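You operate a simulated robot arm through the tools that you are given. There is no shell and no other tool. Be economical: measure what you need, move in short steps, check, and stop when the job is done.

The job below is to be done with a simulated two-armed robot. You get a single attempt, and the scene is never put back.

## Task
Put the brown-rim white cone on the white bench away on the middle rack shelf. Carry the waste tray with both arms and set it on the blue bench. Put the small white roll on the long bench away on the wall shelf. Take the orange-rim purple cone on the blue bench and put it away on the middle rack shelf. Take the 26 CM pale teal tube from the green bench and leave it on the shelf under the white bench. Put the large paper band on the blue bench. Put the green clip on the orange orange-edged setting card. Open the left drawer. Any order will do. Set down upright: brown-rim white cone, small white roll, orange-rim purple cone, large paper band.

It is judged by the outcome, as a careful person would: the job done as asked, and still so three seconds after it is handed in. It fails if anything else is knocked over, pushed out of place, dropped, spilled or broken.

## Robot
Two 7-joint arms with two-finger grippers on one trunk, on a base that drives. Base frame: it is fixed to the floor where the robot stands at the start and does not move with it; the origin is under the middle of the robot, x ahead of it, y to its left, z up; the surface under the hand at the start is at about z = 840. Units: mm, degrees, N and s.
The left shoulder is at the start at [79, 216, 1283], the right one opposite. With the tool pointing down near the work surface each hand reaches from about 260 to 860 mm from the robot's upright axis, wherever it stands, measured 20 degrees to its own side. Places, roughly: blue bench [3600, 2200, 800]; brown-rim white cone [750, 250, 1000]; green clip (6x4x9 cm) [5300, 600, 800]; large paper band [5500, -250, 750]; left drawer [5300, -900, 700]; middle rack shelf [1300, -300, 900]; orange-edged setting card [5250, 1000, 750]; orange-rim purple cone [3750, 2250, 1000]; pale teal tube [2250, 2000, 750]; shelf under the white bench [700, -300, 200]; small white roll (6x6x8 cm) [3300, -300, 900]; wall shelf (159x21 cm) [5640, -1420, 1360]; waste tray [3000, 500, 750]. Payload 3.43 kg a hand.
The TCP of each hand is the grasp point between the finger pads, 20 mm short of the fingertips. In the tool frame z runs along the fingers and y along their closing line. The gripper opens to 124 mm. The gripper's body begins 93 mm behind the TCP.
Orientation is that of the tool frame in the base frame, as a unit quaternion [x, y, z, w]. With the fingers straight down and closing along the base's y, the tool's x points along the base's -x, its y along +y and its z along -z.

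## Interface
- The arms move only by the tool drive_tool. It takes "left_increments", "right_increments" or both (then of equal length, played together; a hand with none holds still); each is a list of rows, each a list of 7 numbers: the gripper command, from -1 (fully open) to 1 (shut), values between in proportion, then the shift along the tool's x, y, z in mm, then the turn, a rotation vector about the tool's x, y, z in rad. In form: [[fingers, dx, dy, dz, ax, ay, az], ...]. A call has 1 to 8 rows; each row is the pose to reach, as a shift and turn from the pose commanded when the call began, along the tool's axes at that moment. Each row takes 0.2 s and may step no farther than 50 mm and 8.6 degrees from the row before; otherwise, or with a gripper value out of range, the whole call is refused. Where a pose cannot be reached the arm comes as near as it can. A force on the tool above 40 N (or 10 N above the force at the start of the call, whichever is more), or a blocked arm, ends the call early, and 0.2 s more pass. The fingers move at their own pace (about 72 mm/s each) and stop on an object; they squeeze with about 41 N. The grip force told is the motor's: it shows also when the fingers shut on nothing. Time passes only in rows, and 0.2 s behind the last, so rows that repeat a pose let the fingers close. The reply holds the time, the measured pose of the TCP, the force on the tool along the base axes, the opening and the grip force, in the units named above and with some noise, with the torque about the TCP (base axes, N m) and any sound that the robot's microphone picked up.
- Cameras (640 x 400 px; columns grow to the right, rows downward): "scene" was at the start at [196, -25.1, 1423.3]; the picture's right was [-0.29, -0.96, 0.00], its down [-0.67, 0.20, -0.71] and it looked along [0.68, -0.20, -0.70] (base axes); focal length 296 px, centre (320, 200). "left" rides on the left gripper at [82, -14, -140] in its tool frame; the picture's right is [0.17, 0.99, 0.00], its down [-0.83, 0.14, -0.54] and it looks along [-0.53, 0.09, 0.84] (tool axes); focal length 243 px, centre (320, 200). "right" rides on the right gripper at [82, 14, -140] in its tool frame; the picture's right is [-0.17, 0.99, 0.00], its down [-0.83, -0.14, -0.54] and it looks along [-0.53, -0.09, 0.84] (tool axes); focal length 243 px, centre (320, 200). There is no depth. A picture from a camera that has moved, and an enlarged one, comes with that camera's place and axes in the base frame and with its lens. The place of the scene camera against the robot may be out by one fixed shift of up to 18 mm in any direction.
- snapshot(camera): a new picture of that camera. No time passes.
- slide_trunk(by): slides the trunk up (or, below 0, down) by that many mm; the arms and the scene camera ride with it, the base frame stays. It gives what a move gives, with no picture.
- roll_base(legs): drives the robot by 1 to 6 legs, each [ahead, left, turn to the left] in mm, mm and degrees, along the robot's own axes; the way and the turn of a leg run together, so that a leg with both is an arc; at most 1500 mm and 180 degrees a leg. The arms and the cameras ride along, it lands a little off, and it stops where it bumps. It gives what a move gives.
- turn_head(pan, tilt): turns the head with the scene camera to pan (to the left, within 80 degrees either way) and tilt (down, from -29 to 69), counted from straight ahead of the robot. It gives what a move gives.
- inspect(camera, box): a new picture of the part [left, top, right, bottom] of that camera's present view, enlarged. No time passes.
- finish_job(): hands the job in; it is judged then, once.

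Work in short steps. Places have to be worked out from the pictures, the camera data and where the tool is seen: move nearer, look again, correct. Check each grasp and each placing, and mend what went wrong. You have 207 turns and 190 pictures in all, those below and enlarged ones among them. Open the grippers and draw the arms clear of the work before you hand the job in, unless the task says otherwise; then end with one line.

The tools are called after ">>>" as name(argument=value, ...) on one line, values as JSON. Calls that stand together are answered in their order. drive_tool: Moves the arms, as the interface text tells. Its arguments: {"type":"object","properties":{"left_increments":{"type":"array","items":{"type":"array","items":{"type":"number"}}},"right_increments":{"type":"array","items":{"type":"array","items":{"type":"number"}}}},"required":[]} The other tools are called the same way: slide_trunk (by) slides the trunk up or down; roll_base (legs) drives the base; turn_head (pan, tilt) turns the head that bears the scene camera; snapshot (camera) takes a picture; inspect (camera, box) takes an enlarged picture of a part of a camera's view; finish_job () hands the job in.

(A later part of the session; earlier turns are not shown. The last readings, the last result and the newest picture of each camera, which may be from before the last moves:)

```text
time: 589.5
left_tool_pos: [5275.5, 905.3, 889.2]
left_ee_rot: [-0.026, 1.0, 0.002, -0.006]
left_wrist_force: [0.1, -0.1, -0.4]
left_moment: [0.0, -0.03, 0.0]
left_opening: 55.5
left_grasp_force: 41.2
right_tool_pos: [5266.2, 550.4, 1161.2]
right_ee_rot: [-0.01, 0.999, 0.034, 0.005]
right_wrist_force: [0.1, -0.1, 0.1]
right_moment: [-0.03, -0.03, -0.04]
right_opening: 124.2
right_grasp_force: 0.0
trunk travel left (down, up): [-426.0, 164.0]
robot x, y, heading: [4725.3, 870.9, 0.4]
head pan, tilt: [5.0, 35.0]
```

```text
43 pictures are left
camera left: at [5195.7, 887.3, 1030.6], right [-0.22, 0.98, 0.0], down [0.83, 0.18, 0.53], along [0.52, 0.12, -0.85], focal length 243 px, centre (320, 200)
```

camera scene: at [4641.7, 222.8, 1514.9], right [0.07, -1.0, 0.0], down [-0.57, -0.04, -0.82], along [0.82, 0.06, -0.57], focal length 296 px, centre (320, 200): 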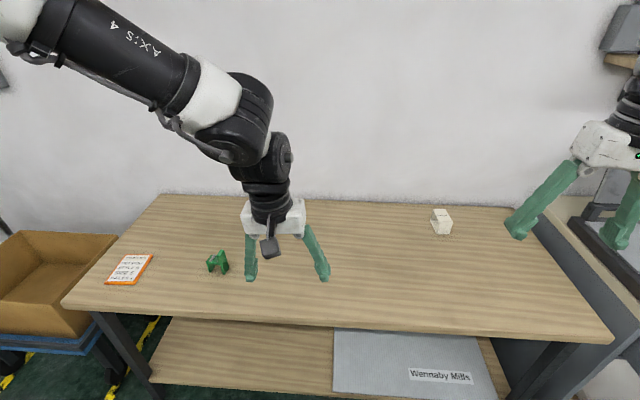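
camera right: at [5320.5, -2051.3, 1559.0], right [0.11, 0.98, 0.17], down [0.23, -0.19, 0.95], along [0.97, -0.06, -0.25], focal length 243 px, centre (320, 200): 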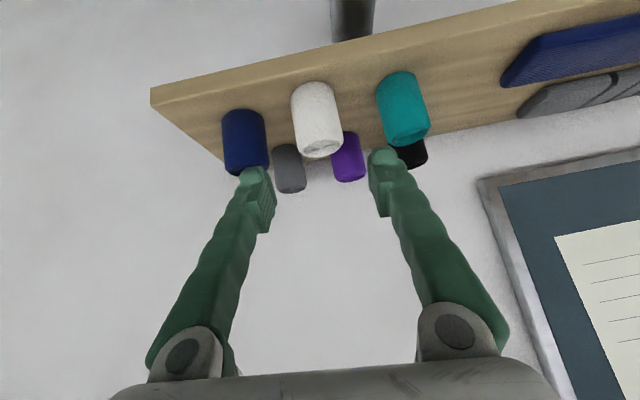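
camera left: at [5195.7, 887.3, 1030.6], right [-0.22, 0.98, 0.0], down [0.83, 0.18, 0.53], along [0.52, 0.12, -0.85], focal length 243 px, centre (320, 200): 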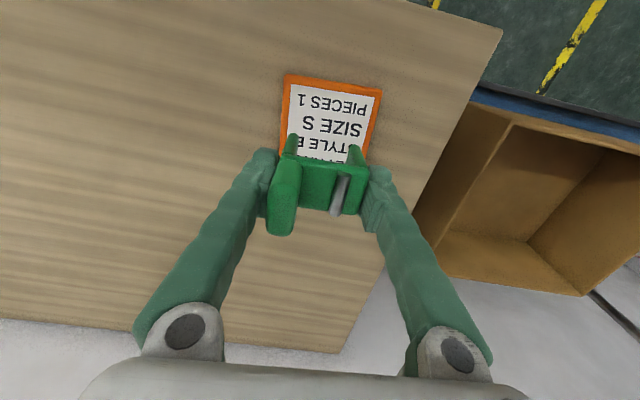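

The hand is right above the card (x 5220–5340). Lower onto it.

>>> drive_tool(left_increments=[[1, 0, 0, 30, 0, 0, 0], [1, 0, 0, 55, 0, 0, 0], [1, 0, 0, 68, 0, 0, 0], [1, 0, 0, 73, 0, 0, 0], [1, 0, 0, 77, 0, 0, 0], [1, 0, 0, 80, 0, 0, 0]])

>>> drive_tool(left_increments=[[0.0, 0, 0, -1, 0, 0, 0], [-0.4, 0, 0, -2, 0, 0, 0], [-0.4, 0, 0, -2, 0, 0, 0], [-0.4, 0, 0, -40, 0, 0, 0], [-0.4, 0, 0, -85, 0, 0, 0], [-0.4, 0, 0, -130, 0, 0, 0]])

>>> snapshot(camera="left")

```text
time: 590.9
left_tool_pos: [5276.0, 907.3, 812.6]
left_ee_rot: [-0.026, 1.0, 0.0, -0.003]
left_wrist_force: [0.8, 3.9, 35.0]
left_moment: [0.12, -0.07, -0.06]
left_opening: 55.8
left_grasp_force: 40.7
right_tool_pos: [5264.6, 551.7, 1164.2]
right_ee_rot: [-0.011, 0.999, 0.033, 0.006]
right_wrist_force: [0.0, 1.3, -0.4]
right_moment: [0.01, 0.01, 0.02]
right_opening: 123.9
right_grasp_force: 0.1
trunk travel left (down, up): [-426.0, 164.0]
robot x, y, heading: [4725.7, 872.5, 0.2]
head pan, tilt: [5.0, 35.0]
```

```text
time: 592.3
left_tool_pos: [5276.3, 907.3, 940.1]
left_ee_rot: [-0.025, 1.0, 0.001, -0.006]
left_wrist_force: [0.4, 0.2, -0.3]
left_moment: [0.02, -0.05, -0.02]
left_opening: 87.0
left_grasp_force: 0.0
right_tool_pos: [5265.0, 550.2, 1161.7]
right_ee_rot: [-0.011, 0.999, 0.034, 0.007]
right_wrist_force: [-0.7, -0.1, 0.4]
right_moment: [0.0, 0.0, 0.01]
right_opening: 124.1
right_grasp_force: 0.1
trunk travel left (down, up): [-426.0, 164.0]
robot x, y, heading: [4725.3, 873.9, 0.1]
head pan, tilt: [5.0, 35.0]
```

```text
42 pictures are left
camera left: at [5195.5, 888.8, 1080.3], right [-0.21, 0.98, 0.0], down [0.83, 0.18, 0.53], along [0.52, 0.12, -0.85], focal length 243 px, centre (320, 200)
```

left: 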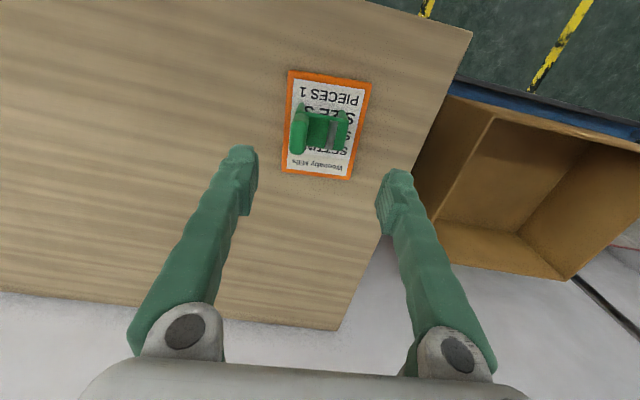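

The clip rests on the orange-edged card. Next the paper band: I shift right along the table and prepare the right hand at 45°.

>>> roll_base(legs=[[0, -740, 0], [35, 0, 0]])

>>> drive_tool(right_increments=[[-1, 0, 0, 20, 0, -0.131, 0], [-1, -10, 0, 40, 0, -0.262, 0], [-1, -20, 0, 60, 0, -0.393, 0], [-1, -35, 0, 80, 0, -0.524, 0], [-1, -55, 0, 100, 0, -0.655, 0], [-1, -80, 0, 120, 0, -0.785, 0]])

>>> snapshot(camera="right")

>>> snapshot(camera="scene")

```text
time: 602.9
left_tool_pos: [5309.9, 176.3, 940.9]
left_ee_rot: [-0.021, 1.0, 0.001, -0.005]
left_wrist_force: [-1.1, 0.6, 0.4]
left_moment: [-0.01, -0.05, 0.02]
left_opening: 86.7
left_grasp_force: 0.1
right_tool_pos: [5294.8, -178.5, 1164.7]
right_ee_rot: [-0.006, 0.999, 0.034, 0.009]
right_wrist_force: [-0.3, 1.5, 0.2]
right_moment: [-0.02, -0.07, 0.01]
right_opening: 123.9
right_grasp_force: 0.1
trunk travel left (down, up): [-426.0, 164.0]
robot x, y, heading: [4759.3, 145.7, -0.1]
head pan, tilt: [5.0, 35.0]
```

```text
time: 604.3
left_tool_pos: [5313.5, 175.8, 938.4]
left_ee_rot: [-0.021, 1.0, 0.002, -0.007]
left_wrist_force: [0.6, -0.5, 0.5]
left_moment: [0.02, 0.02, 0.02]
left_opening: 86.6
left_grasp_force: 0.1
right_tool_pos: [5381.8, -170.5, 1043.8]
right_ee_rot: [0.008, 0.92, 0.035, 0.389]
right_wrist_force: [-0.4, 0.8, -0.6]
right_moment: [0.0, 0.0, 0.02]
right_opening: 124.0
right_grasp_force: 0.1
trunk travel left (down, up): [-426.0, 164.0]
robot x, y, heading: [4756.5, 142.1, -0.2]
head pan, tilt: [5.0, 35.0]
```

```text
41 pictures are left
camera right: at [5223.4, -160.8, 1083.5], right [0.1, 0.98, 0.19], down [0.19, -0.2, 0.96], along [0.98, -0.06, -0.21], focal length 243 px, centre (320, 200)
```

right: 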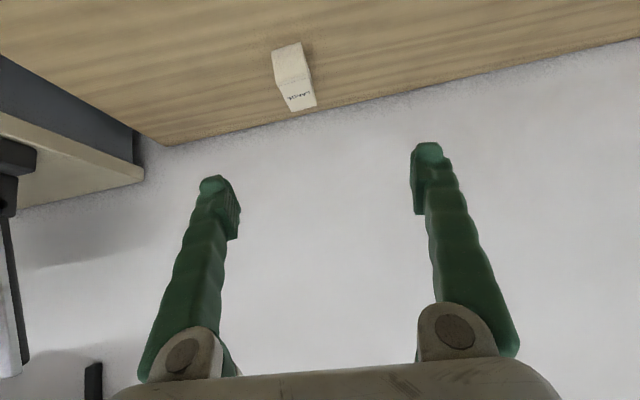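

```text
40 pictures are left
camera scene: at [4971.1, 150.0, 1423.9], right [0.08, -1.0, 0.0], down [-0.57, -0.05, -0.82], along [0.82, 0.07, -0.57], focal length 296 px, centre (320, 200)
```

scene: 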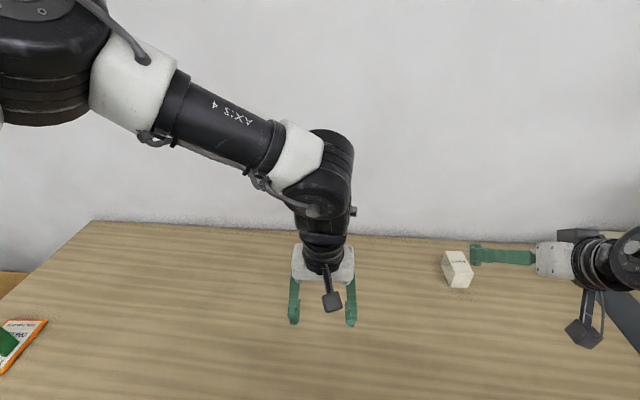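

The band is a small block labelled LARGE, about 45×70×55 mm, near edge x≈5532, y≈-184. I step in 30, flatten the pitch a little and go to a pre-grasp.

>>> roll_base(legs=[[30, 0, 0]])

>>> drive_tool(right_increments=[[-0.6, 19, -6, 33, 0, -0.04, 0], [-0.6, 38, -12, 66, 0, -0.08, 0], [-0.6, 57, -18, 100, 0, -0.12, 0], [-0.6, 76, -24, 133, 0, -0.16, 0], [-0.6, 94, -30, 166, 0, -0.2, 0]])

>>> snapshot(camera="right")

```text
time: 605.2
left_tool_pos: [5339.3, 176.4, 940.7]
left_ee_rot: [-0.021, 1.0, 0.001, -0.004]
left_wrist_force: [-0.5, -0.8, 0.2]
left_moment: [0.02, -0.04, -0.02]
left_opening: 86.6
left_grasp_force: 0.0
right_tool_pos: [5406.1, -169.9, 1046.2]
right_ee_rot: [0.007, 0.92, 0.034, 0.391]
right_wrist_force: [-0.6, 0.2, 0.1]
right_moment: [0.0, -0.02, -0.02]
right_opening: 124.0
right_grasp_force: 0.0
trunk travel left (down, up): [-426.0, 164.0]
robot x, y, heading: [4792.5, 148.3, -0.3]
head pan, tilt: [5.0, 35.0]
```

```text
time: 606.4
left_tool_pos: [5342.9, 175.4, 937.3]
left_ee_rot: [-0.021, 1.0, 0.001, -0.006]
left_wrist_force: [-0.6, -0.1, -0.2]
left_moment: [-0.01, 0.05, -0.02]
left_opening: 86.5
left_grasp_force: 0.1
right_tool_pos: [5463.1, -189.6, 856.6]
right_ee_rot: [0.011, 0.877, 0.034, 0.478]
right_wrist_force: [0.9, 0.0, 0.0]
right_moment: [-0.03, 0.03, 0.0]
right_opening: 99.3
right_grasp_force: 0.0
trunk travel left (down, up): [-426.0, 164.0]
robot x, y, heading: [4789.3, 146.8, 0.1]
head pan, tilt: [5.0, 35.0]
```

```text
39 pictures are left
camera right: at [5300.2, -177.3, 864.7], right [0.08, 0.98, 0.21], down [0.0, -0.21, 0.98], along [1.0, -0.08, -0.01], focal length 243 px, centre (320, 200)
```

right: 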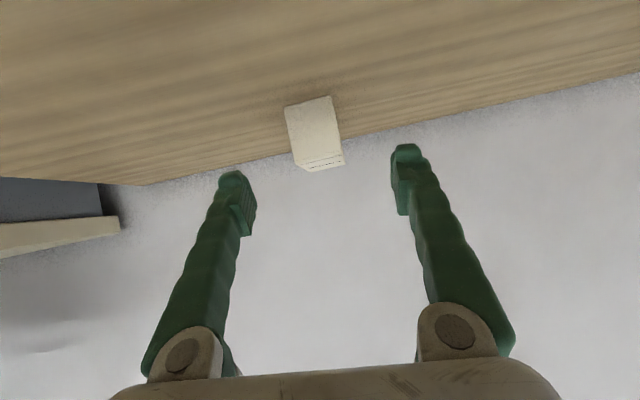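

Aligned. Advance over the band and close.

>>> drive_tool(right_increments=[[-0.6, -2, -2, 35, 0, 0, 0], [-0.6, -4, -4, 70, 0, 0, 0], [-0.6, -7, -5, 100, 0, 0, 0], [1, -7, -5, 100, 0, 0, 0], [1, -7, -5, 100, 0, 0, 0], [1, -7, -5, 100, 0, 0, 0]])

>>> snapshot(camera="right")

```text
time: 607.8
left_tool_pos: [5342.6, 176.5, 940.1]
left_ee_rot: [-0.021, 1.0, 0.001, -0.006]
left_wrist_force: [0.4, -0.4, -0.3]
left_moment: [0.01, -0.02, 0.0]
left_opening: 87.2
left_grasp_force: 0.0
right_tool_pos: [5550.2, -187.6, 811.4]
right_ee_rot: [0.011, 0.877, 0.034, 0.478]
right_wrist_force: [-0.6, -0.1, 0.2]
right_moment: [0.0, -0.02, 0.01]
right_opening: 42.8
right_grasp_force: 41.2
trunk travel left (down, up): [-426.0, 164.0]
robot x, y, heading: [4788.8, 145.0, -0.2]
head pan, tilt: [5.0, 35.0]
```

```text
38 pictures are left
camera right: at [5388.7, -175.7, 819.2], right [0.08, 0.98, 0.21], down [0.0, -0.21, 0.98], along [1.0, -0.08, -0.02], focal length 243 px, centre (320, 200)
```

right: 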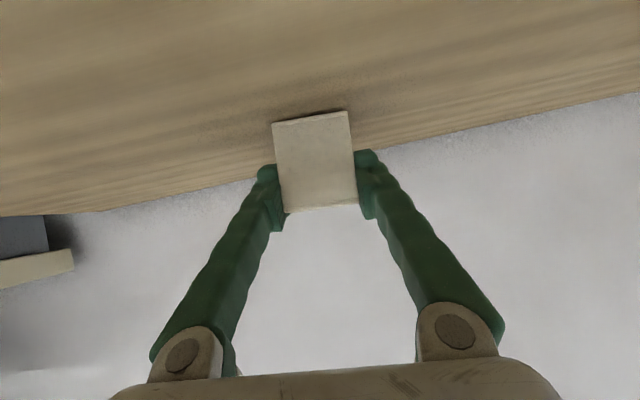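

Band gripped (42.8 mm). I lift with trunk and arm, back out, and drive to the blue bench.

>>> slide_trunk(by=164)

>>> drive_tool(right_increments=[[1, -35, 3, -22, 0, 0, 0], [1, -70, 6, -45, 0, 0, 0], [1, -105, 9, -68, 0, 0, 0]])

>>> roll_base(legs=[[-350, 0, 0], [0, 1100, 0], [0, 0, 90], [0, 1180, 0], [180, 0, 0]])

>>> turn_head(pan=-15, tilt=40)

>>> snapshot(camera="scene")

```text
time: 609.7
left_tool_pos: [5341.2, 177.0, 1100.6]
left_ee_rot: [-0.023, 1.0, 0.001, -0.005]
left_wrist_force: [-0.1, -0.2, -0.9]
left_moment: [0.0, -0.01, 0.01]
left_opening: 86.9
left_grasp_force: 0.1
right_tool_pos: [5594.4, -188.3, 1244.3]
right_ee_rot: [0.004, 0.783, 0.035, 0.621]
right_wrist_force: [1.3, -0.1, -0.6]
right_moment: [-0.02, -0.05, -0.01]
right_opening: 42.2
right_grasp_force: 41.4
trunk travel left (down, up): [-590.0, 0.0]
robot x, y, heading: [4787.4, 147.4, -0.0]
head pan, tilt: [5.0, 35.0]
```

```text
time: 610.5
left_tool_pos: [5341.2, 175.1, 1103.5]
left_ee_rot: [-0.023, 1.0, 0.001, -0.003]
left_wrist_force: [-1.0, 0.3, -0.2]
left_moment: [-0.01, 0.01, -0.01]
left_opening: 86.8
left_grasp_force: 0.0
right_tool_pos: [5550.8, -185.8, 1365.2]
right_ee_rot: [0.005, 0.781, 0.034, 0.623]
right_wrist_force: [0.3, -0.1, -0.5]
right_moment: [-0.01, -0.02, -0.01]
right_opening: 42.1
right_grasp_force: 41.0
trunk travel left (down, up): [-590.0, 0.0]
robot x, y, heading: [4791.0, 146.4, -0.4]
head pan, tilt: [5.0, 35.0]
```

```text
time: 650.0
left_tool_pos: [3217.4, 1961.7, 1105.8]
left_ee_rot: [0.725, -0.689, 0.002, 0.002]
left_wrist_force: [0.1, 0.5, -0.6]
left_moment: [0.01, -0.05, 0.01]
left_opening: 86.9
left_grasp_force: 0.1
right_tool_pos: [3580.0, 2173.6, 1365.2]
right_ee_rot: [-0.55, 0.553, 0.467, 0.416]
right_wrist_force: [0.3, -0.7, -1.1]
right_moment: [-0.04, 0.02, 0.01]
right_opening: 41.6
right_grasp_force: 41.0
trunk travel left (down, up): [-590.0, 0.0]
robot x, y, heading: [3251.4, 1412.0, 90.3]
head pan, tilt: [5.0, 35.0]
```

```text
time: 650.8
left_tool_pos: [3217.3, 1961.5, 1102.7]
left_ee_rot: [0.725, -0.689, 0.003, 0.004]
left_wrist_force: [-0.3, 0.3, 0.9]
left_moment: [0.02, 0.01, 0.02]
left_opening: 87.1
left_grasp_force: 0.1
right_tool_pos: [3579.3, 2176.9, 1363.2]
right_ee_rot: [-0.55, 0.555, 0.466, 0.416]
right_wrist_force: [-0.1, 0.3, -0.2]
right_moment: [0.02, -0.01, 0.02]
right_opening: 41.5
right_grasp_force: 41.5
trunk travel left (down, up): [-590.0, 0.0]
robot x, y, heading: [3252.3, 1417.5, 90.3]
head pan, tilt: [-15.0, 40.0]
```

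```text
37 pictures are left
camera scene: at [3268.8, 1499.1, 1600.5], right [0.97, -0.26, 0.0], down [-0.16, -0.62, -0.77], along [0.2, 0.74, -0.64], focal length 296 px, centre (320, 200)
```

scene: 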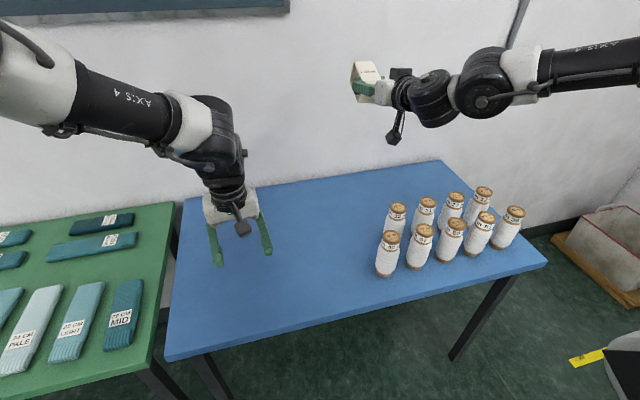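

Band still held (tilted by the arm's slack). I lower the trunk 200, then bring the right hand down while restoring its pitch so the band is upright.

>>> slide_trunk(by=-200)

>>> roll_base(legs=[[0, 40, 0]])

>>> drive_tool(right_increments=[[1, 32, 0, 8, 0, 0.05, 0], [1, 66, 0, 15, 0, 0.1, 0], [1, 100, 0, 23, 0, 0.15, 0], [1, 134, 0, 31, 0, 0.2, 0], [1, 168, 0, 38, 0, 0.25, 0], [1, 200, 0, 46, 0, 0.3, 0], [1, 230, 0, 52, 0, 0.347, 0]])

>>> snapshot(camera="right")

```text
time: 653.0
left_tool_pos: [3218.3, 1963.1, 905.1]
left_ee_rot: [0.725, -0.689, 0.001, 0.002]
left_wrist_force: [-0.4, 0.7, -0.1]
left_moment: [-0.03, -0.02, 0.0]
left_opening: 86.8
left_grasp_force: 0.0
right_tool_pos: [3578.6, 2175.7, 1165.8]
right_ee_rot: [-0.551, 0.554, 0.467, 0.415]
right_wrist_force: [0.6, -0.2, -0.4]
right_moment: [0.01, -0.02, -0.03]
right_opening: 41.4
right_grasp_force: 41.0
trunk travel left (down, up): [-390.0, 200.0]
robot x, y, heading: [3248.7, 1413.8, 90.5]
head pan, tilt: [-15.0, 40.0]
```

```text
time: 654.2
left_tool_pos: [3179.2, 1962.7, 904.4]
left_ee_rot: [0.725, -0.689, 0.003, 0.003]
left_wrist_force: [0.1, 0.0, 0.2]
left_moment: [0.0, -0.02, -0.01]
left_opening: 87.0
left_grasp_force: 0.1
right_tool_pos: [3541.3, 2175.5, 1163.1]
right_ee_rot: [-0.55, 0.554, 0.466, 0.415]
right_wrist_force: [-0.6, 0.3, 0.2]
right_moment: [-0.01, -0.04, -0.03]
right_opening: 41.5
right_grasp_force: 40.8
trunk travel left (down, up): [-390.0, 200.0]
robot x, y, heading: [3209.0, 1411.9, 90.1]
head pan, tilt: [-15.0, 40.0]
```

```text
time: 655.8
left_tool_pos: [3178.3, 1963.3, 903.5]
left_ee_rot: [0.725, -0.688, 0.002, 0.002]
left_wrist_force: [0.2, 0.1, 0.4]
left_moment: [-0.01, -0.02, -0.03]
left_opening: 86.8
left_grasp_force: 0.2
right_tool_pos: [3525.2, 2174.2, 926.0]
right_ee_rot: [0.623, -0.619, -0.363, -0.314]
right_wrist_force: [0.2, 0.4, -0.4]
right_moment: [-0.04, 0.0, 0.02]
right_opening: 41.5
right_grasp_force: 40.5
trunk travel left (down, up): [-390.0, 200.0]
robot x, y, heading: [3212.1, 1411.6, 90.0]
head pan, tilt: [-15.0, 40.0]
```

```text
36 pictures are left
camera right: at [3518.6, 2012.3, 933.5], right [-0.98, 0.05, 0.2], down [0.2, 0.0, 0.98], along [0.05, 1.0, -0.01], focal length 243 px, centre (320, 200)
```

right: 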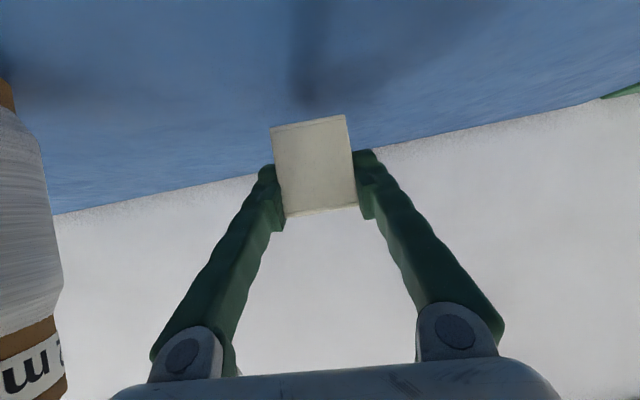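

The band is upright again, well clear of the white cones. Lower to the bench.

>>> drive_tool(right_increments=[[1, 13, 0, 8, 0, 0, 0], [1, 25, 0, 16, 0, 0, 0], [1, 34, 0, 22, 0, 0, 0], [1, 38, 0, 25, 0, 0, 0], [1, 42, 0, 27, 0, 0, 0], [1, 46, 0, 30, 0, 0, 0]])

>>> snapshot(camera="right")

```text
time: 657.4
left_tool_pos: [3178.7, 1962.4, 905.0]
left_ee_rot: [0.725, -0.689, 0.002, 0.002]
left_wrist_force: [0.1, 0.9, -0.1]
left_moment: [-0.01, 0.0, 0.0]
left_opening: 86.8
left_grasp_force: 0.0
right_tool_pos: [3521.4, 2179.6, 885.0]
right_ee_rot: [0.617, -0.616, -0.372, -0.318]
right_wrist_force: [-0.8, -6.0, 14.6]
right_moment: [-0.46, -0.24, -0.09]
right_opening: 41.2
right_grasp_force: 41.1
trunk travel left (down, up): [-390.0, 200.0]
robot x, y, heading: [3213.0, 1410.7, 89.9]
head pan, tilt: [-15.0, 40.0]
stopped in row 6 (right hand): the force on the tool passed its limit at 41 N (the readings are from after the stop); the commanded pose is now the measured one
```

```text
35 pictures are left
camera right: at [3514.2, 2017.5, 889.8], right [-0.98, 0.05, 0.21], down [0.21, -0.02, 0.98], along [0.05, 1.0, 0.01], focal length 243 px, centre (320, 200)
```

right: 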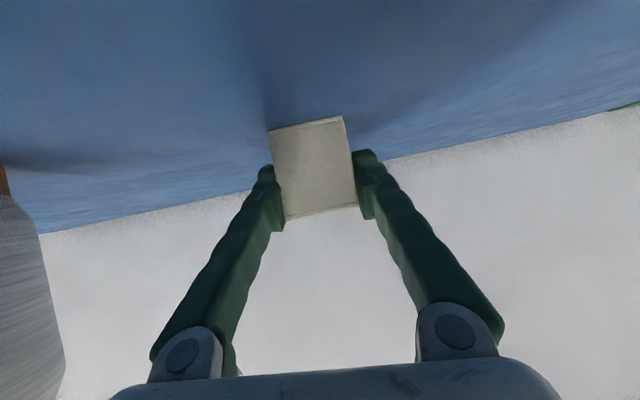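

Contact. Ease up, open, and draw back.

>>> drive_tool(right_increments=[[0.3, -2, 0, -1, 0, 0, 0], [-0.2, -2, 0, -1, 0, 0, 0], [-0.2, -2, 0, -1, 0, 0, 0], [-0.2, -10, 0, -40, 0, 0, 0], [-0.2, -20, 0, -85, 0, 0, 0], [-0.2, -35, 0, -130, 0, 0, 0]])

>>> snapshot(camera="right")

```text
time: 658.8
left_tool_pos: [3179.2, 1961.3, 905.6]
left_ee_rot: [0.725, -0.689, 0.003, 0.001]
left_wrist_force: [-0.7, 0.3, -0.4]
left_moment: [0.02, -0.01, 0.0]
left_opening: 86.7
left_grasp_force: 0.0
right_tool_pos: [3528.9, 2085.2, 980.4]
right_ee_rot: [0.618, -0.618, -0.369, -0.317]
right_wrist_force: [0.5, -0.2, -0.1]
right_moment: [0.04, -0.03, 0.01]
right_opening: 74.8
right_grasp_force: 0.0
trunk travel left (down, up): [-390.0, 200.0]
robot x, y, heading: [3215.8, 1409.5, 89.9]
head pan, tilt: [-15.0, 40.0]
```

```text
34 pictures are left
camera right: at [3521.7, 1922.8, 985.3], right [-0.98, 0.05, 0.2], down [0.2, -0.01, 0.98], along [0.05, 1.0, 0.0], focal length 243 px, centre (320, 200)
```

right: 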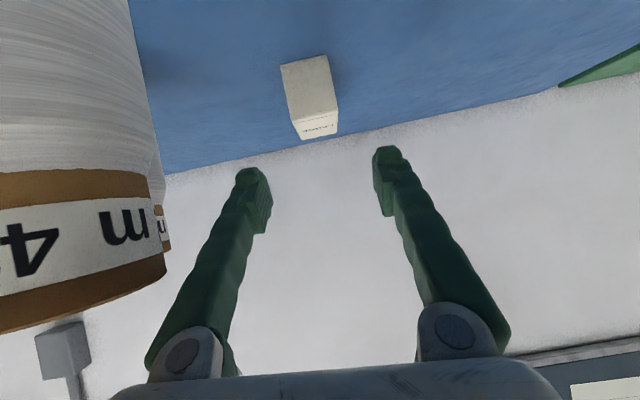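

The band stands upright on the blue bench. I back straight out, raise the trunk, and turn round to face the waste tray at the long bench's end.

>>> roll_base(legs=[[-160, 0, 0]])

>>> slide_trunk(by=200)

>>> roll_base(legs=[[0, 210, 0], [0, 0, 90], [0, 0, 90]])

>>> turn_head(pan=0, tilt=42)

>>> snapshot(camera="scene")

```text
time: 660.4
left_tool_pos: [3179.1, 1805.8, 904.4]
left_ee_rot: [0.725, -0.688, 0.003, 0.002]
left_wrist_force: [0.7, 1.3, 1.4]
left_moment: [0.01, 0.02, -0.02]
left_opening: 86.8
left_grasp_force: 0.1
right_tool_pos: [3530.6, 1929.9, 977.9]
right_ee_rot: [0.618, -0.618, -0.369, -0.317]
right_wrist_force: [-0.4, 0.3, -0.2]
right_moment: [0.01, -0.01, 0.02]
right_opening: 74.8
right_grasp_force: 0.2
trunk travel left (down, up): [-390.0, 200.0]
robot x, y, heading: [3211.5, 1255.2, 90.0]
head pan, tilt: [-15.0, 40.0]
```

```text
time: 662.5
left_tool_pos: [3178.4, 1806.3, 1102.0]
left_ee_rot: [0.725, -0.689, 0.003, 0.003]
left_wrist_force: [-0.2, -0.2, -0.2]
left_moment: [-0.01, 0.0, 0.01]
left_opening: 86.6
left_grasp_force: 0.1
right_tool_pos: [3529.9, 1930.1, 1178.2]
right_ee_rot: [0.619, -0.617, -0.369, -0.316]
right_wrist_force: [-0.1, -0.1, 0.7]
right_moment: [0.02, 0.0, -0.01]
right_opening: 74.1
right_grasp_force: 0.1
trunk travel left (down, up): [-590.0, 0.0]
robot x, y, heading: [3210.4, 1254.0, 90.2]
head pan, tilt: [-15.0, 40.0]
```

```text
time: 676.5
left_tool_pos: [3019.0, 700.5, 1104.4]
left_ee_rot: [0.697, 0.717, 0.002, -0.003]
left_wrist_force: [0.1, 0.6, -0.4]
left_moment: [0.01, -0.02, 0.03]
left_opening: 86.8
left_grasp_force: 0.0
right_tool_pos: [2666.0, 584.7, 1178.6]
right_ee_rot: [0.624, 0.611, -0.321, 0.365]
right_wrist_force: [0.8, 0.2, 0.3]
right_moment: [0.03, 0.02, 0.01]
right_opening: 74.3
right_grasp_force: 0.0
trunk travel left (down, up): [-590.0, 0.0]
robot x, y, heading: [3002.3, 1255.9, -91.4]
head pan, tilt: [-15.0, 40.0]
```

```text
time: 677.2
left_tool_pos: [3017.6, 699.4, 1104.5]
left_ee_rot: [0.697, 0.717, 0.002, -0.003]
left_wrist_force: [-0.4, -0.1, -1.1]
left_moment: [-0.01, 0.01, -0.03]
left_opening: 86.7
left_grasp_force: 0.0
right_tool_pos: [2666.4, 585.9, 1178.8]
right_ee_rot: [0.624, 0.611, -0.322, 0.366]
right_wrist_force: [1.0, -0.1, 0.1]
right_moment: [0.0, 0.02, 0.01]
right_opening: 74.5
right_grasp_force: 0.0
trunk travel left (down, up): [-590.0, 0.0]
robot x, y, heading: [2997.0, 1250.1, -91.3]
head pan, tilt: [0.0, 42.0]
```

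```text
33 pictures are left
camera scene: at [2993.0, 1161.3, 1597.7], right [-1.0, 0.02, 0.0], down [0.01, 0.67, -0.74], along [-0.02, -0.74, -0.67], focal length 296 px, centre (320, 200)
```

scene: 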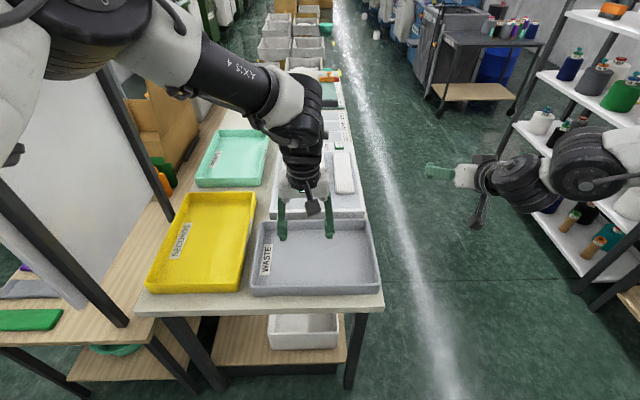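

Excellent view: the WASTE tray spans x≈2818–3166, y≈477–738, with only ~20 mm to the yellow tray. Plan: right hand grips the right wall, slides it a little clear, then left hand grips the left wall. First set the right hand tool-down above the right wall.

>>> drive_tool(right_increments=[[-0.6, 23, 22, 3, 0, 0.14, 0], [-0.6, 47, 45, 6, 0, 0.28, 0], [-0.6, 70, 67, 9, 0, 0.42, 0], [-0.6, 94, 90, 12, 0, 0.56, 0], [-0.6, 117, 112, 16, 0, 0.7, 0], [-0.6, 141, 135, 19, 0, 0.85, 0], [-0.6, 164, 157, 22, 0, 1.0, 0]])

>>> roll_base(legs=[[43, -5, 1.3]])

>>> snapshot(camera="right")

```text
time: 678.8
left_tool_pos: [3019.2, 700.5, 1104.9]
left_ee_rot: [0.697, 0.717, 0.003, -0.003]
left_wrist_force: [0.9, 0.5, 0.0]
left_moment: [0.03, 0.0, 0.01]
left_opening: 86.8
left_grasp_force: 0.0
right_tool_pos: [2729.3, 742.9, 1110.1]
right_ee_rot: [0.702, 0.711, 0.019, 0.033]
right_wrist_force: [0.8, -0.4, -0.8]
right_moment: [-0.05, -0.01, 0.03]
right_opening: 99.4
right_grasp_force: 0.2
right hand out of reach, approached as far as the arm can: row 4, 5, 6, 7
trunk travel left (down, up): [-590.0, 0.0]
robot x, y, heading: [3000.7, 1252.3, -91.4]
head pan, tilt: [0.0, 42.0]
```

```text
time: 679.8
left_tool_pos: [3025.5, 665.5, 1109.4]
left_ee_rot: [0.689, 0.725, -0.001, 0.0]
left_wrist_force: [1.0, 0.4, 0.3]
left_moment: [-0.06, 0.02, -0.05]
left_opening: 87.1
left_grasp_force: 0.0
right_tool_pos: [2735.3, 702.5, 1115.3]
right_ee_rot: [0.693, 0.72, 0.016, 0.036]
right_wrist_force: [-0.6, 0.7, 0.2]
right_moment: [-0.09, 0.0, -0.04]
right_opening: 99.2
right_grasp_force: 0.0
trunk travel left (down, up): [-590.0, 0.0]
robot x, y, heading: [2993.4, 1209.8, -90.0]
head pan, tilt: [0.0, 42.0]
```

```text
32 pictures are left
camera right: at [2735.0, 788.7, 1253.9], right [0.99, -0.13, 0.08], down [-0.15, -0.82, 0.55], along [-0.01, -0.56, -0.83], focal length 243 px, centre (320, 200)
```

right: 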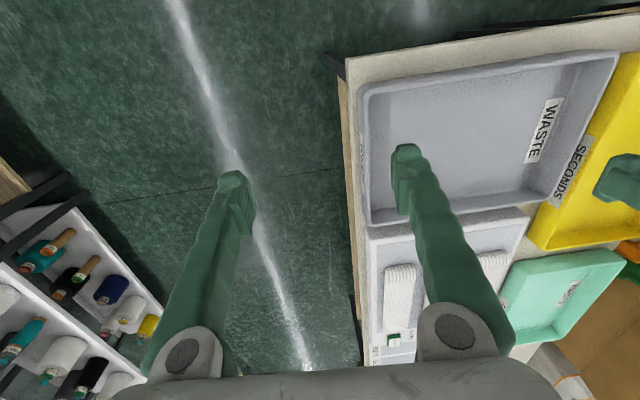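

The right hand lags its command; I give it a few rows to converge, before lowering.

>>> drive_tool(right_increments=[[-0.6, 0, 0, 0, 0, 0, 0], [-0.6, 0, 0, 10, 0, 0, 0], [-0.6, 0, 0, 20, 0, 0, 0], [-0.6, 0, 0, 30, 0, 0, 0]], left_increments=[[-0.6, -10, 25, 0, 0, 0, 0], [-0.6, -20, 50, 0, 0, 0, 0], [-0.6, -30, 75, 0, 0, 0, 0], [-0.6, -30, 100, 0, 0, 0, 0]])

```text
time: 680.8
left_tool_pos: [3081.0, 682.9, 1113.9]
left_ee_rot: [0.685, 0.728, -0.001, 0.0]
left_wrist_force: [0.5, -0.5, -0.7]
left_moment: [-0.04, 0.01, 0.0]
left_opening: 99.0
left_grasp_force: 0.2
left hand out of reach, approached as far as the arm can: row 1, 2, 3, 4
right_tool_pos: [2729.4, 701.6, 1087.3]
right_ee_rot: [0.694, 0.719, 0.02, 0.035]
right_wrist_force: [0.8, -0.2, 0.3]
right_moment: [0.0, -0.01, 0.01]
right_opening: 99.4
right_grasp_force: 0.0
right hand out of reach, approached as far as the arm can: row 2, 3, 4
trunk travel left (down, up): [-590.0, 0.0]
robot x, y, heading: [2997.4, 1210.7, -89.9]
head pan, tilt: [0.0, 42.0]
```

I reset both commands to the actual poses so later base/trunk moves stay rigid.

>>> drive_tool(right_increments=[[-0.6, 23, -23, -22, 0, 0, 0], [-0.6, 46, -47, -44, 0, 0, 0], [-0.6, 69, -70, -66, 0, 0, 0], [-0.6, 92, -94, -87, 0, 0, 0]], left_increments=[[-0.6, 12, -12, 0, 0, 0, 0], [-0.6, 23, -24, 0, 0, 0, 0], [-0.6, 35, -36, 0, 0, 0, 0], [-0.6, 46, -48, 0, 0, 0, 0]])

>>> slide_trunk(by=-120)

```text
time: 681.8
left_tool_pos: [3032.3, 731.5, 1115.3]
left_ee_rot: [0.689, 0.724, 0.001, -0.002]
left_wrist_force: [-0.3, 0.0, 0.2]
left_moment: [-0.02, -0.04, 0.0]
left_opening: 99.4
left_grasp_force: 0.0
right_tool_pos: [2623.7, 794.5, 1163.9]
right_ee_rot: [0.694, 0.719, 0.018, 0.034]
right_wrist_force: [-0.8, 0.2, -0.4]
right_moment: [-0.02, -0.03, 0.01]
right_opening: 99.4
right_grasp_force: 0.1
trunk travel left (down, up): [-590.0, 0.0]
robot x, y, heading: [2993.3, 1214.2, -89.9]
head pan, tilt: [0.0, 42.0]
```

```text
time: 683.3
left_tool_pos: [3031.1, 727.8, 993.1]
left_ee_rot: [0.69, 0.724, 0.001, -0.002]
left_wrist_force: [-0.6, -0.1, -0.1]
left_moment: [0.02, 0.02, -0.02]
left_opening: 99.1
left_grasp_force: 0.0
right_tool_pos: [2625.9, 791.3, 1043.6]
right_ee_rot: [0.693, 0.72, 0.017, 0.034]
right_wrist_force: [0.8, 0.9, -0.2]
right_moment: [-0.02, 0.04, -0.02]
right_opening: 99.0
right_grasp_force: 0.1
trunk travel left (down, up): [-470.0, 120.0]
robot x, y, heading: [2994.6, 1213.7, -90.1]
head pan, tilt: [0.0, 42.0]
```

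Good — the command does follow the actual pose. Now drive 90 closer and bring the right hand inward above the tray's right wall.

>>> roll_base(legs=[[90, 0, 0]])

>>> drive_tool(right_increments=[[-0.4, -10, 35, 20, 0, 0, 0], [-0.4, -25, 75, 35, 0, 0, 0], [-0.4, -45, 110, 50, 0, 0, 0], [-0.4, -65, 145, 65, 0, 0, 0], [-0.4, -85, 180, 80, 0, 0, 0], [-0.4, -94, 190, 100, 0, 0, 0]])

>>> snapshot(camera="right")

```text
time: 684.5
left_tool_pos: [3031.1, 641.4, 994.0]
left_ee_rot: [0.69, 0.724, 0.001, -0.002]
left_wrist_force: [0.1, -0.5, 0.2]
left_moment: [-0.05, 0.0, 0.0]
left_opening: 99.3
left_grasp_force: 0.0
right_tool_pos: [2626.5, 705.4, 1043.7]
right_ee_rot: [0.694, 0.719, 0.018, 0.033]
right_wrist_force: [0.4, -0.2, -0.8]
right_moment: [-0.01, 0.03, 0.0]
right_opening: 99.5
right_grasp_force: 0.0
trunk travel left (down, up): [-470.0, 120.0]
robot x, y, heading: [2993.9, 1123.0, -90.2]
head pan, tilt: [0.0, 42.0]
```

```text
time: 685.9
left_tool_pos: [3031.0, 640.0, 993.4]
left_ee_rot: [0.69, 0.724, 0.002, -0.003]
left_wrist_force: [0.8, 0.5, 0.8]
left_moment: [-0.02, -0.03, 0.01]
left_opening: 98.9
left_grasp_force: 0.0
right_tool_pos: [2806.8, 622.8, 972.6]
right_ee_rot: [0.694, 0.719, 0.02, 0.035]
right_wrist_force: [0.1, 0.9, 0.2]
right_moment: [0.0, -0.01, 0.0]
right_opening: 87.0
right_grasp_force: 0.0
right hand out of reach, approached as far as the arm can: row 5, 6
trunk travel left (down, up): [-470.0, 120.0]
robot x, y, heading: [2993.8, 1127.1, -90.0]
head pan, tilt: [0.0, 42.0]
```

```text
31 pictures are left
camera right: at [2806.6, 708.8, 1112.1], right [0.99, -0.13, 0.08], down [-0.15, -0.82, 0.55], along [-0.01, -0.55, -0.83], focal length 243 px, centre (320, 200)
```

right: 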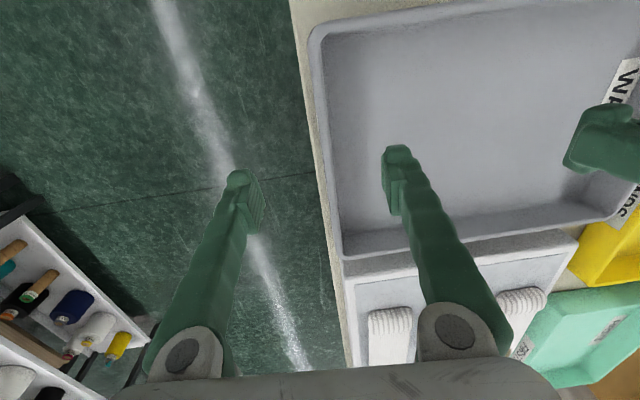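

Rim located at x≈2817, z≈881. I centre over the wall, square the hand, narrow the opening, and lower with the trunk.

>>> drive_tool(right_increments=[[0.0, 0, 5, 0, 0.04, 0.01, 0], [0.0, 0, 10, 0, 0.078, 0.02, 0]])

>>> slide_trunk(by=-75)

>>> snapshot(camera="right")

```text
time: 686.5
left_tool_pos: [3031.2, 638.6, 993.9]
left_ee_rot: [0.69, 0.724, 0.002, -0.003]
left_wrist_force: [-0.3, 0.8, -0.3]
left_moment: [-0.01, 0.01, -0.01]
left_opening: 99.3
left_grasp_force: 0.0
right_tool_pos: [2782.4, 631.9, 973.3]
right_ee_rot: [0.694, 0.72, -0.001, 0.003]
right_wrist_force: [0.4, 0.5, -0.5]
right_moment: [0.02, -0.01, -0.01]
right_opening: 62.2
right_grasp_force: 0.1
right hand out of reach, approached as far as the arm can: row 1, 2
trunk travel left (down, up): [-470.0, 120.0]
robot x, y, heading: [2996.4, 1122.3, -89.9]
head pan, tilt: [0.0, 42.0]
```

```text
time: 687.4
left_tool_pos: [3031.2, 642.3, 925.8]
left_ee_rot: [0.69, 0.724, 0.004, -0.006]
left_wrist_force: [0.5, 0.5, -0.1]
left_moment: [0.0, 0.01, 0.0]
left_opening: 99.1
left_grasp_force: 0.0
right_tool_pos: [2783.8, 635.2, 909.3]
right_ee_rot: [0.694, 0.72, 0.0, -0.001]
right_wrist_force: [-3.0, 3.4, 15.2]
right_moment: [0.11, -0.49, 0.04]
right_opening: 60.1
right_grasp_force: 0.0
trunk travel left (down, up): [-406.0, 185.0]
robot x, y, heading: [2991.7, 1123.4, -89.8]
head pan, tilt: [0.0, 42.0]
stopped: the force on the tool passed its limit at 61 N (the readings are from after the stop); the commanded pose is now the measured one
```

```text
30 pictures are left
camera right: at [2794.2, 717.6, 1050.5], right [0.99, -0.13, 0.0], down [-0.11, -0.84, 0.54], along [-0.07, -0.53, -0.84], focal length 243 px, centre (320, 200)
```

right: 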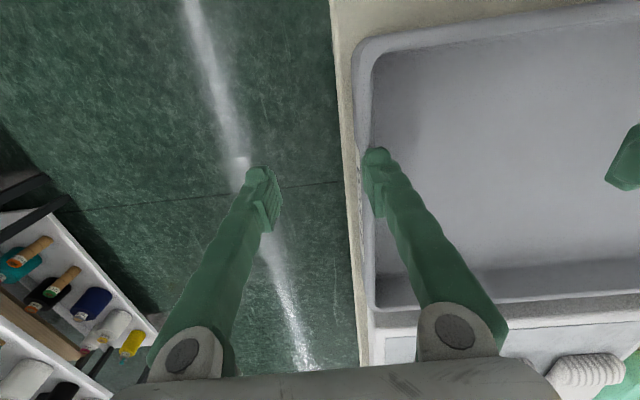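

The hand slid outward, so a finger landed on the rim. I raise, shift the base 33 toward the tray and lower again.

>>> slide_trunk(by=40)

>>> roll_base(legs=[[0, 34, 0]])

>>> snapshot(camera="right")

```text
time: 688.2
left_tool_pos: [3030.3, 640.1, 965.6]
left_ee_rot: [0.69, 0.724, 0.005, -0.006]
left_wrist_force: [0.4, 0.6, -1.3]
left_moment: [0.01, 0.0, 0.02]
left_opening: 99.4
left_grasp_force: 0.0
right_tool_pos: [2783.9, 633.5, 947.6]
right_ee_rot: [0.693, 0.721, 0.001, 0.0]
right_wrist_force: [0.0, 0.0, -0.2]
right_moment: [0.0, 0.04, -0.02]
right_opening: 62.1
right_grasp_force: 0.1
trunk travel left (down, up): [-446.0, 145.0]
robot x, y, heading: [2999.3, 1124.6, -89.8]
head pan, tilt: [0.0, 42.0]
```

```text
time: 689.3
left_tool_pos: [3062.1, 641.7, 966.5]
left_ee_rot: [0.69, 0.724, 0.004, -0.005]
left_wrist_force: [-0.5, -0.6, -0.1]
left_moment: [0.0, -0.02, 0.03]
left_opening: 99.3
left_grasp_force: 0.0
right_tool_pos: [2815.6, 633.6, 949.5]
right_ee_rot: [0.694, 0.72, 0.001, 0.0]
right_wrist_force: [-0.8, 0.0, 0.6]
right_moment: [0.0, 0.0, -0.02]
right_opening: 62.1
right_grasp_force: 0.0
trunk travel left (down, up): [-446.0, 145.0]
robot x, y, heading: [3028.1, 1124.7, -90.2]
head pan, tilt: [0.0, 42.0]
```

```text
29 pictures are left
camera right: at [2825.6, 716.6, 1089.8], right [0.99, -0.13, 0.0], down [-0.11, -0.84, 0.54], along [-0.07, -0.53, -0.84], focal length 243 px, centre (320, 200)
```

right: 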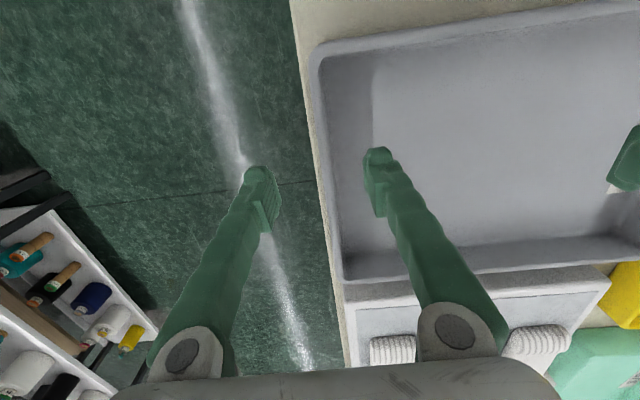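

Centred on the wall now. Lower 71 mm with the trunk and close.

>>> slide_trunk(by=-71)

>>> drive_tool(right_increments=[[1, 0, 0, 0, 0, 0, 0], [1, 0, 0, 0, 0, 0, 0], [1, 0, 0, 0, 0, 0, 0]])

```text
time: 690.4
left_tool_pos: [3064.1, 640.7, 895.6]
left_ee_rot: [0.691, 0.723, 0.004, -0.005]
left_wrist_force: [0.9, 0.5, -0.2]
left_moment: [-0.01, 0.03, 0.06]
left_opening: 99.1
left_grasp_force: 0.0
right_tool_pos: [2815.9, 634.7, 877.8]
right_ee_rot: [0.693, 0.721, 0.001, 0.0]
right_wrist_force: [-0.7, 0.3, -0.5]
right_moment: [-0.01, -0.02, 0.04]
right_opening: 62.3
right_grasp_force: 0.0
trunk travel left (down, up): [-375.0, 216.0]
robot x, y, heading: [3026.7, 1125.3, -90.0]
head pan, tilt: [0.0, 42.0]
```

```text
time: 691.2
left_tool_pos: [3063.3, 640.7, 894.9]
left_ee_rot: [0.69, 0.724, 0.004, -0.006]
left_wrist_force: [-0.1, 0.7, 0.3]
left_moment: [0.02, -0.02, 0.0]
left_opening: 99.6
left_grasp_force: 0.0
right_tool_pos: [2815.2, 633.4, 878.6]
right_ee_rot: [0.693, 0.721, 0.001, 0.0]
right_wrist_force: [0.0, 0.0, 0.2]
right_moment: [-0.04, -0.01, -0.31]
right_opening: 7.9
right_grasp_force: 41.2
trunk travel left (down, up): [-375.0, 216.0]
robot x, y, heading: [3026.9, 1123.7, -90.1]
head pan, tilt: [0.0, 42.0]
```

Right wall gripped. Slide the tray 60 mm toward −x with the base, freeing the gap on its left.

>>> roll_base(legs=[[0, -60, 0]])

>>> drive_tool(left_increments=[[-0.6, 0, 0, -25, 0, 0, 0], [-0.6, 0, 0, -50, 0, 0, 0], [0.0, 0, 35, -55, 0, 0, 0], [0.0, 0, 70, -55, 0, 0, 0], [0.0, 0, 103, -55, 0, 0, 0], [0.0, 0, 103, -55, 0, 0, 0]])

>>> snapshot(camera="left")

```text
time: 692.7
left_tool_pos: [3001.2, 640.9, 895.2]
left_ee_rot: [0.689, 0.724, 0.004, -0.004]
left_wrist_force: [-0.8, -0.5, 0.4]
left_moment: [0.02, -0.02, -0.02]
left_opening: 99.0
left_grasp_force: 0.1
right_tool_pos: [2754.6, 633.9, 878.1]
right_ee_rot: [0.694, 0.72, 0.002, 0.0]
right_wrist_force: [0.6, -0.3, 0.3]
right_moment: [0.04, 0.0, -0.05]
right_opening: 7.9
right_grasp_force: 40.8
trunk travel left (down, up): [-375.0, 216.0]
robot x, y, heading: [2963.0, 1121.9, -90.0]
head pan, tilt: [0.0, 42.0]
```

```text
time: 694.1
left_tool_pos: [3104.3, 646.2, 953.2]
left_ee_rot: [0.69, 0.724, 0.005, -0.006]
left_wrist_force: [-0.4, -0.5, -0.2]
left_moment: [0.04, 0.02, -0.01]
left_opening: 62.1
left_grasp_force: 0.0
right_tool_pos: [2752.9, 632.9, 876.6]
right_ee_rot: [0.693, 0.721, 0.001, 0.0]
right_wrist_force: [-1.7, 0.9, -0.6]
right_moment: [-0.04, -0.03, 0.01]
right_opening: 7.9
right_grasp_force: 41.2
trunk travel left (down, up): [-375.0, 216.0]
robot x, y, heading: [2966.1, 1125.7, -89.8]
head pan, tilt: [0.0, 42.0]
```

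```text
28 pictures are left
camera left: at [3085.2, 725.3, 1093.4], right [0.98, 0.21, 0.0], down [0.18, -0.83, 0.53], along [0.11, -0.52, -0.85], focal length 243 px, centre (320, 200)
```

left: 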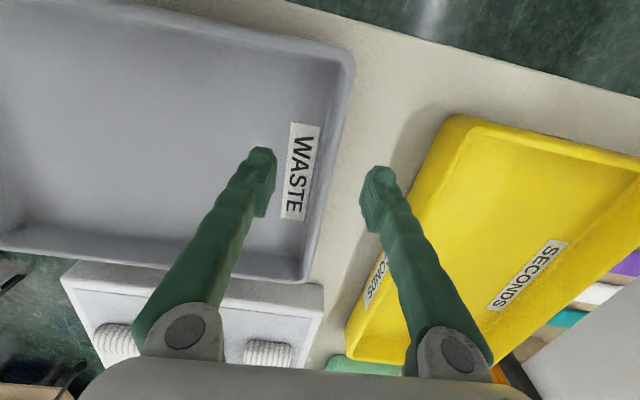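

The gap is open now; the left rim is at x≈3111. Shift 6 mm, lower the left hand onto the wall and close.

>>> drive_tool(left_increments=[[0.0, 0, 6, 25, 0, 0, 0], [0.0, 0, 6, 50, 0, 0, 0], [0.0, 0, 6, 68, 0, 0, 0], [0.0, 0, 6, 76, 0, 0, 0], [1, 0, 6, 76, 0, 0, 0], [1, 0, 6, 76, 0, 0, 0], [1, 0, 6, 76, 0, 0, 0]])

>>> snapshot(camera="left")

```text
time: 695.7
left_tool_pos: [3110.5, 648.6, 873.3]
left_ee_rot: [0.689, 0.725, 0.008, -0.003]
left_wrist_force: [23.7, 2.5, -0.6]
left_moment: [-0.1, -0.24, -0.36]
left_opening: 8.1
left_grasp_force: 41.0
right_tool_pos: [2751.9, 633.4, 878.0]
right_ee_rot: [0.694, 0.72, -0.002, -0.002]
right_wrist_force: [-23.0, -1.8, 1.1]
right_moment: [-0.28, 0.17, 0.14]
right_opening: 7.9
right_grasp_force: 41.0
trunk travel left (down, up): [-375.0, 216.0]
robot x, y, heading: [2963.3, 1116.2, -90.0]
head pan, tilt: [0.0, 42.0]
```

```text
27 pictures are left
camera left: at [3092.3, 726.8, 1014.4], right [0.98, 0.22, 0.01], down [0.18, -0.83, 0.53], along [0.12, -0.51, -0.85], focal length 243 px, centre (320, 200)
```

left: 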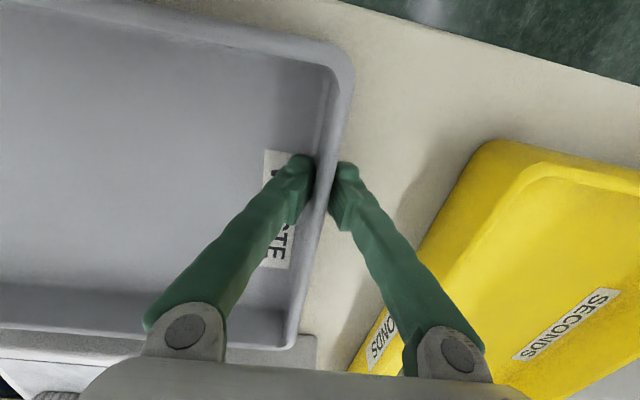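

Both walls gripped, with some tension between the hands (23 N). I relax the left hand by 4 mm, then lift with the trunk.

>>> drive_tool(left_increments=[[1, 0, -2, 0, 0, 0, 0], [1, 0, -4, 0, 0, 0, 0]])

>>> slide_trunk(by=60)

>>> snapshot(camera="scene")

```text
time: 696.3
left_tool_pos: [3110.2, 647.7, 873.9]
left_ee_rot: [0.689, 0.725, 0.009, -0.001]
left_wrist_force: [34.8, 3.8, -0.8]
left_moment: [0.23, -0.3, -0.46]
left_opening: 8.2
left_grasp_force: 41.1
right_tool_pos: [2749.4, 633.1, 877.4]
right_ee_rot: [0.694, 0.72, -0.002, -0.004]
right_wrist_force: [-34.6, -3.3, 0.5]
right_moment: [-0.58, 0.32, -0.01]
right_opening: 7.9
right_grasp_force: 40.9
trunk travel left (down, up): [-375.0, 216.0]
robot x, y, heading: [2964.5, 1122.1, -89.8]
head pan, tilt: [0.0, 42.0]
```

```text
time: 697.3
left_tool_pos: [3110.5, 646.5, 932.3]
left_ee_rot: [0.689, 0.725, 0.009, -0.001]
left_wrist_force: [34.0, 3.3, -3.0]
left_moment: [0.13, -0.34, -0.58]
left_opening: 8.2
left_grasp_force: 41.2
right_tool_pos: [2750.4, 633.2, 937.0]
right_ee_rot: [0.693, 0.72, -0.001, -0.005]
right_wrist_force: [-33.6, -3.5, -1.7]
right_moment: [0.1, 0.33, -0.19]
right_opening: 8.0
right_grasp_force: 40.8
trunk travel left (down, up): [-435.0, 156.0]
robot x, y, heading: [2961.2, 1127.0, -89.9]
head pan, tilt: [0.0, 42.0]
```

```text
26 pictures are left
camera scene: at [2960.0, 914.8, 1422.8], right [-1.0, 0.0, 0.0], down [0.0, 0.67, -0.74], along [0.0, -0.74, -0.67], focal length 296 px, centre (320, 200)
```

scene: 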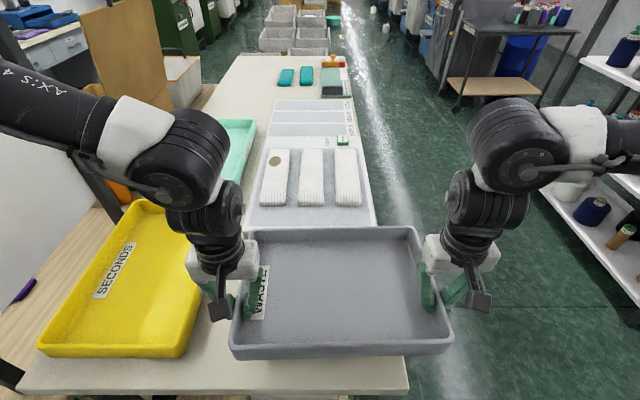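

Lifted level by both hands; they squeeze a little, so I relax outward 7 mm. Then raise, back out, and turn to the blue bench.

>>> drive_tool(left_increments=[[1, 0, 3, 0, 0, 0, 0], [1, 0, 7, 0, 0, 0, 0]])

>>> slide_trunk(by=90)

>>> roll_base(legs=[[-240, 0, 0], [0, 0, 90], [0, 0, 90]])

>>> snapshot(camera="scene")

```text
time: 697.9
left_tool_pos: [3114.3, 646.9, 935.0]
left_ee_rot: [0.69, 0.724, 0.005, -0.003]
left_wrist_force: [19.0, 1.4, -2.7]
left_moment: [-0.29, -0.19, -0.47]
left_opening: 8.1
left_grasp_force: 41.3
right_tool_pos: [2753.9, 634.3, 937.6]
right_ee_rot: [0.692, 0.721, 0.0, -0.001]
right_wrist_force: [-19.2, -3.3, -2.0]
right_moment: [0.5, 0.24, -0.2]
right_opening: 7.9
right_grasp_force: 40.8
trunk travel left (down, up): [-435.0, 156.0]
robot x, y, heading: [2964.3, 1127.9, -90.0]
head pan, tilt: [0.0, 42.0]
```

```text
time: 699.1
left_tool_pos: [3112.2, 645.6, 1023.8]
left_ee_rot: [0.689, 0.724, 0.004, -0.006]
left_wrist_force: [-1.7, -4.4, -0.8]
left_moment: [-0.88, 0.06, 0.69]
left_opening: 8.0
left_grasp_force: 41.1
right_tool_pos: [2754.2, 622.3, 1068.2]
right_ee_rot: [0.691, 0.721, -0.026, 0.031]
right_wrist_force: [0.2, 3.4, -3.4]
right_moment: [1.27, 0.27, 0.7]
right_opening: 8.3
right_grasp_force: 40.6
trunk travel left (down, up): [-525.0, 66.0]
robot x, y, heading: [2964.5, 1125.1, -89.9]
head pan, tilt: [0.0, 42.0]
```

```text
time: 711.5
left_tool_pos: [2849.3, 1850.6, 1023.6]
left_ee_rot: [-0.7, 0.714, -0.007, -0.003]
left_wrist_force: [22.5, 3.8, 1.2]
left_moment: [-0.16, -0.32, 0.58]
left_opening: 8.3
left_grasp_force: 41.5
right_tool_pos: [3207.8, 1851.0, 1069.6]
right_ee_rot: [-0.697, 0.716, 0.031, 0.027]
right_wrist_force: [-22.5, -3.1, -5.6]
right_moment: [-0.23, 0.06, 0.83]
right_opening: 8.3
right_grasp_force: 41.4
trunk travel left (down, up): [-525.0, 66.0]
robot x, y, heading: [2967.1, 1364.1, 86.3]
head pan, tilt: [0.0, 42.0]
```

```text
25 pictures are left
camera scene: at [2970.9, 1524.0, 1527.0], right [1.0, -0.07, 0.0], down [-0.04, -0.67, -0.74], along [0.05, 0.74, -0.67], focal length 296 px, centre (320, 200)
```

scene: 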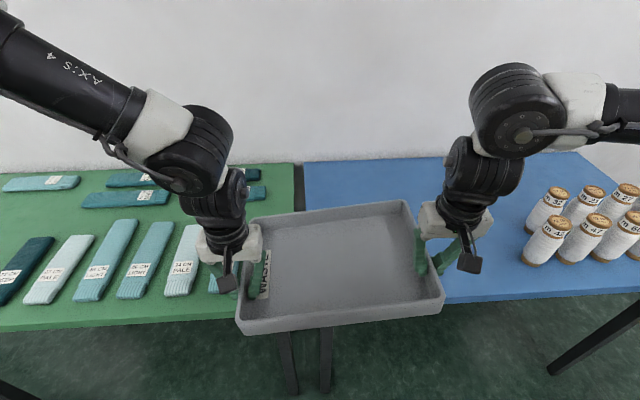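

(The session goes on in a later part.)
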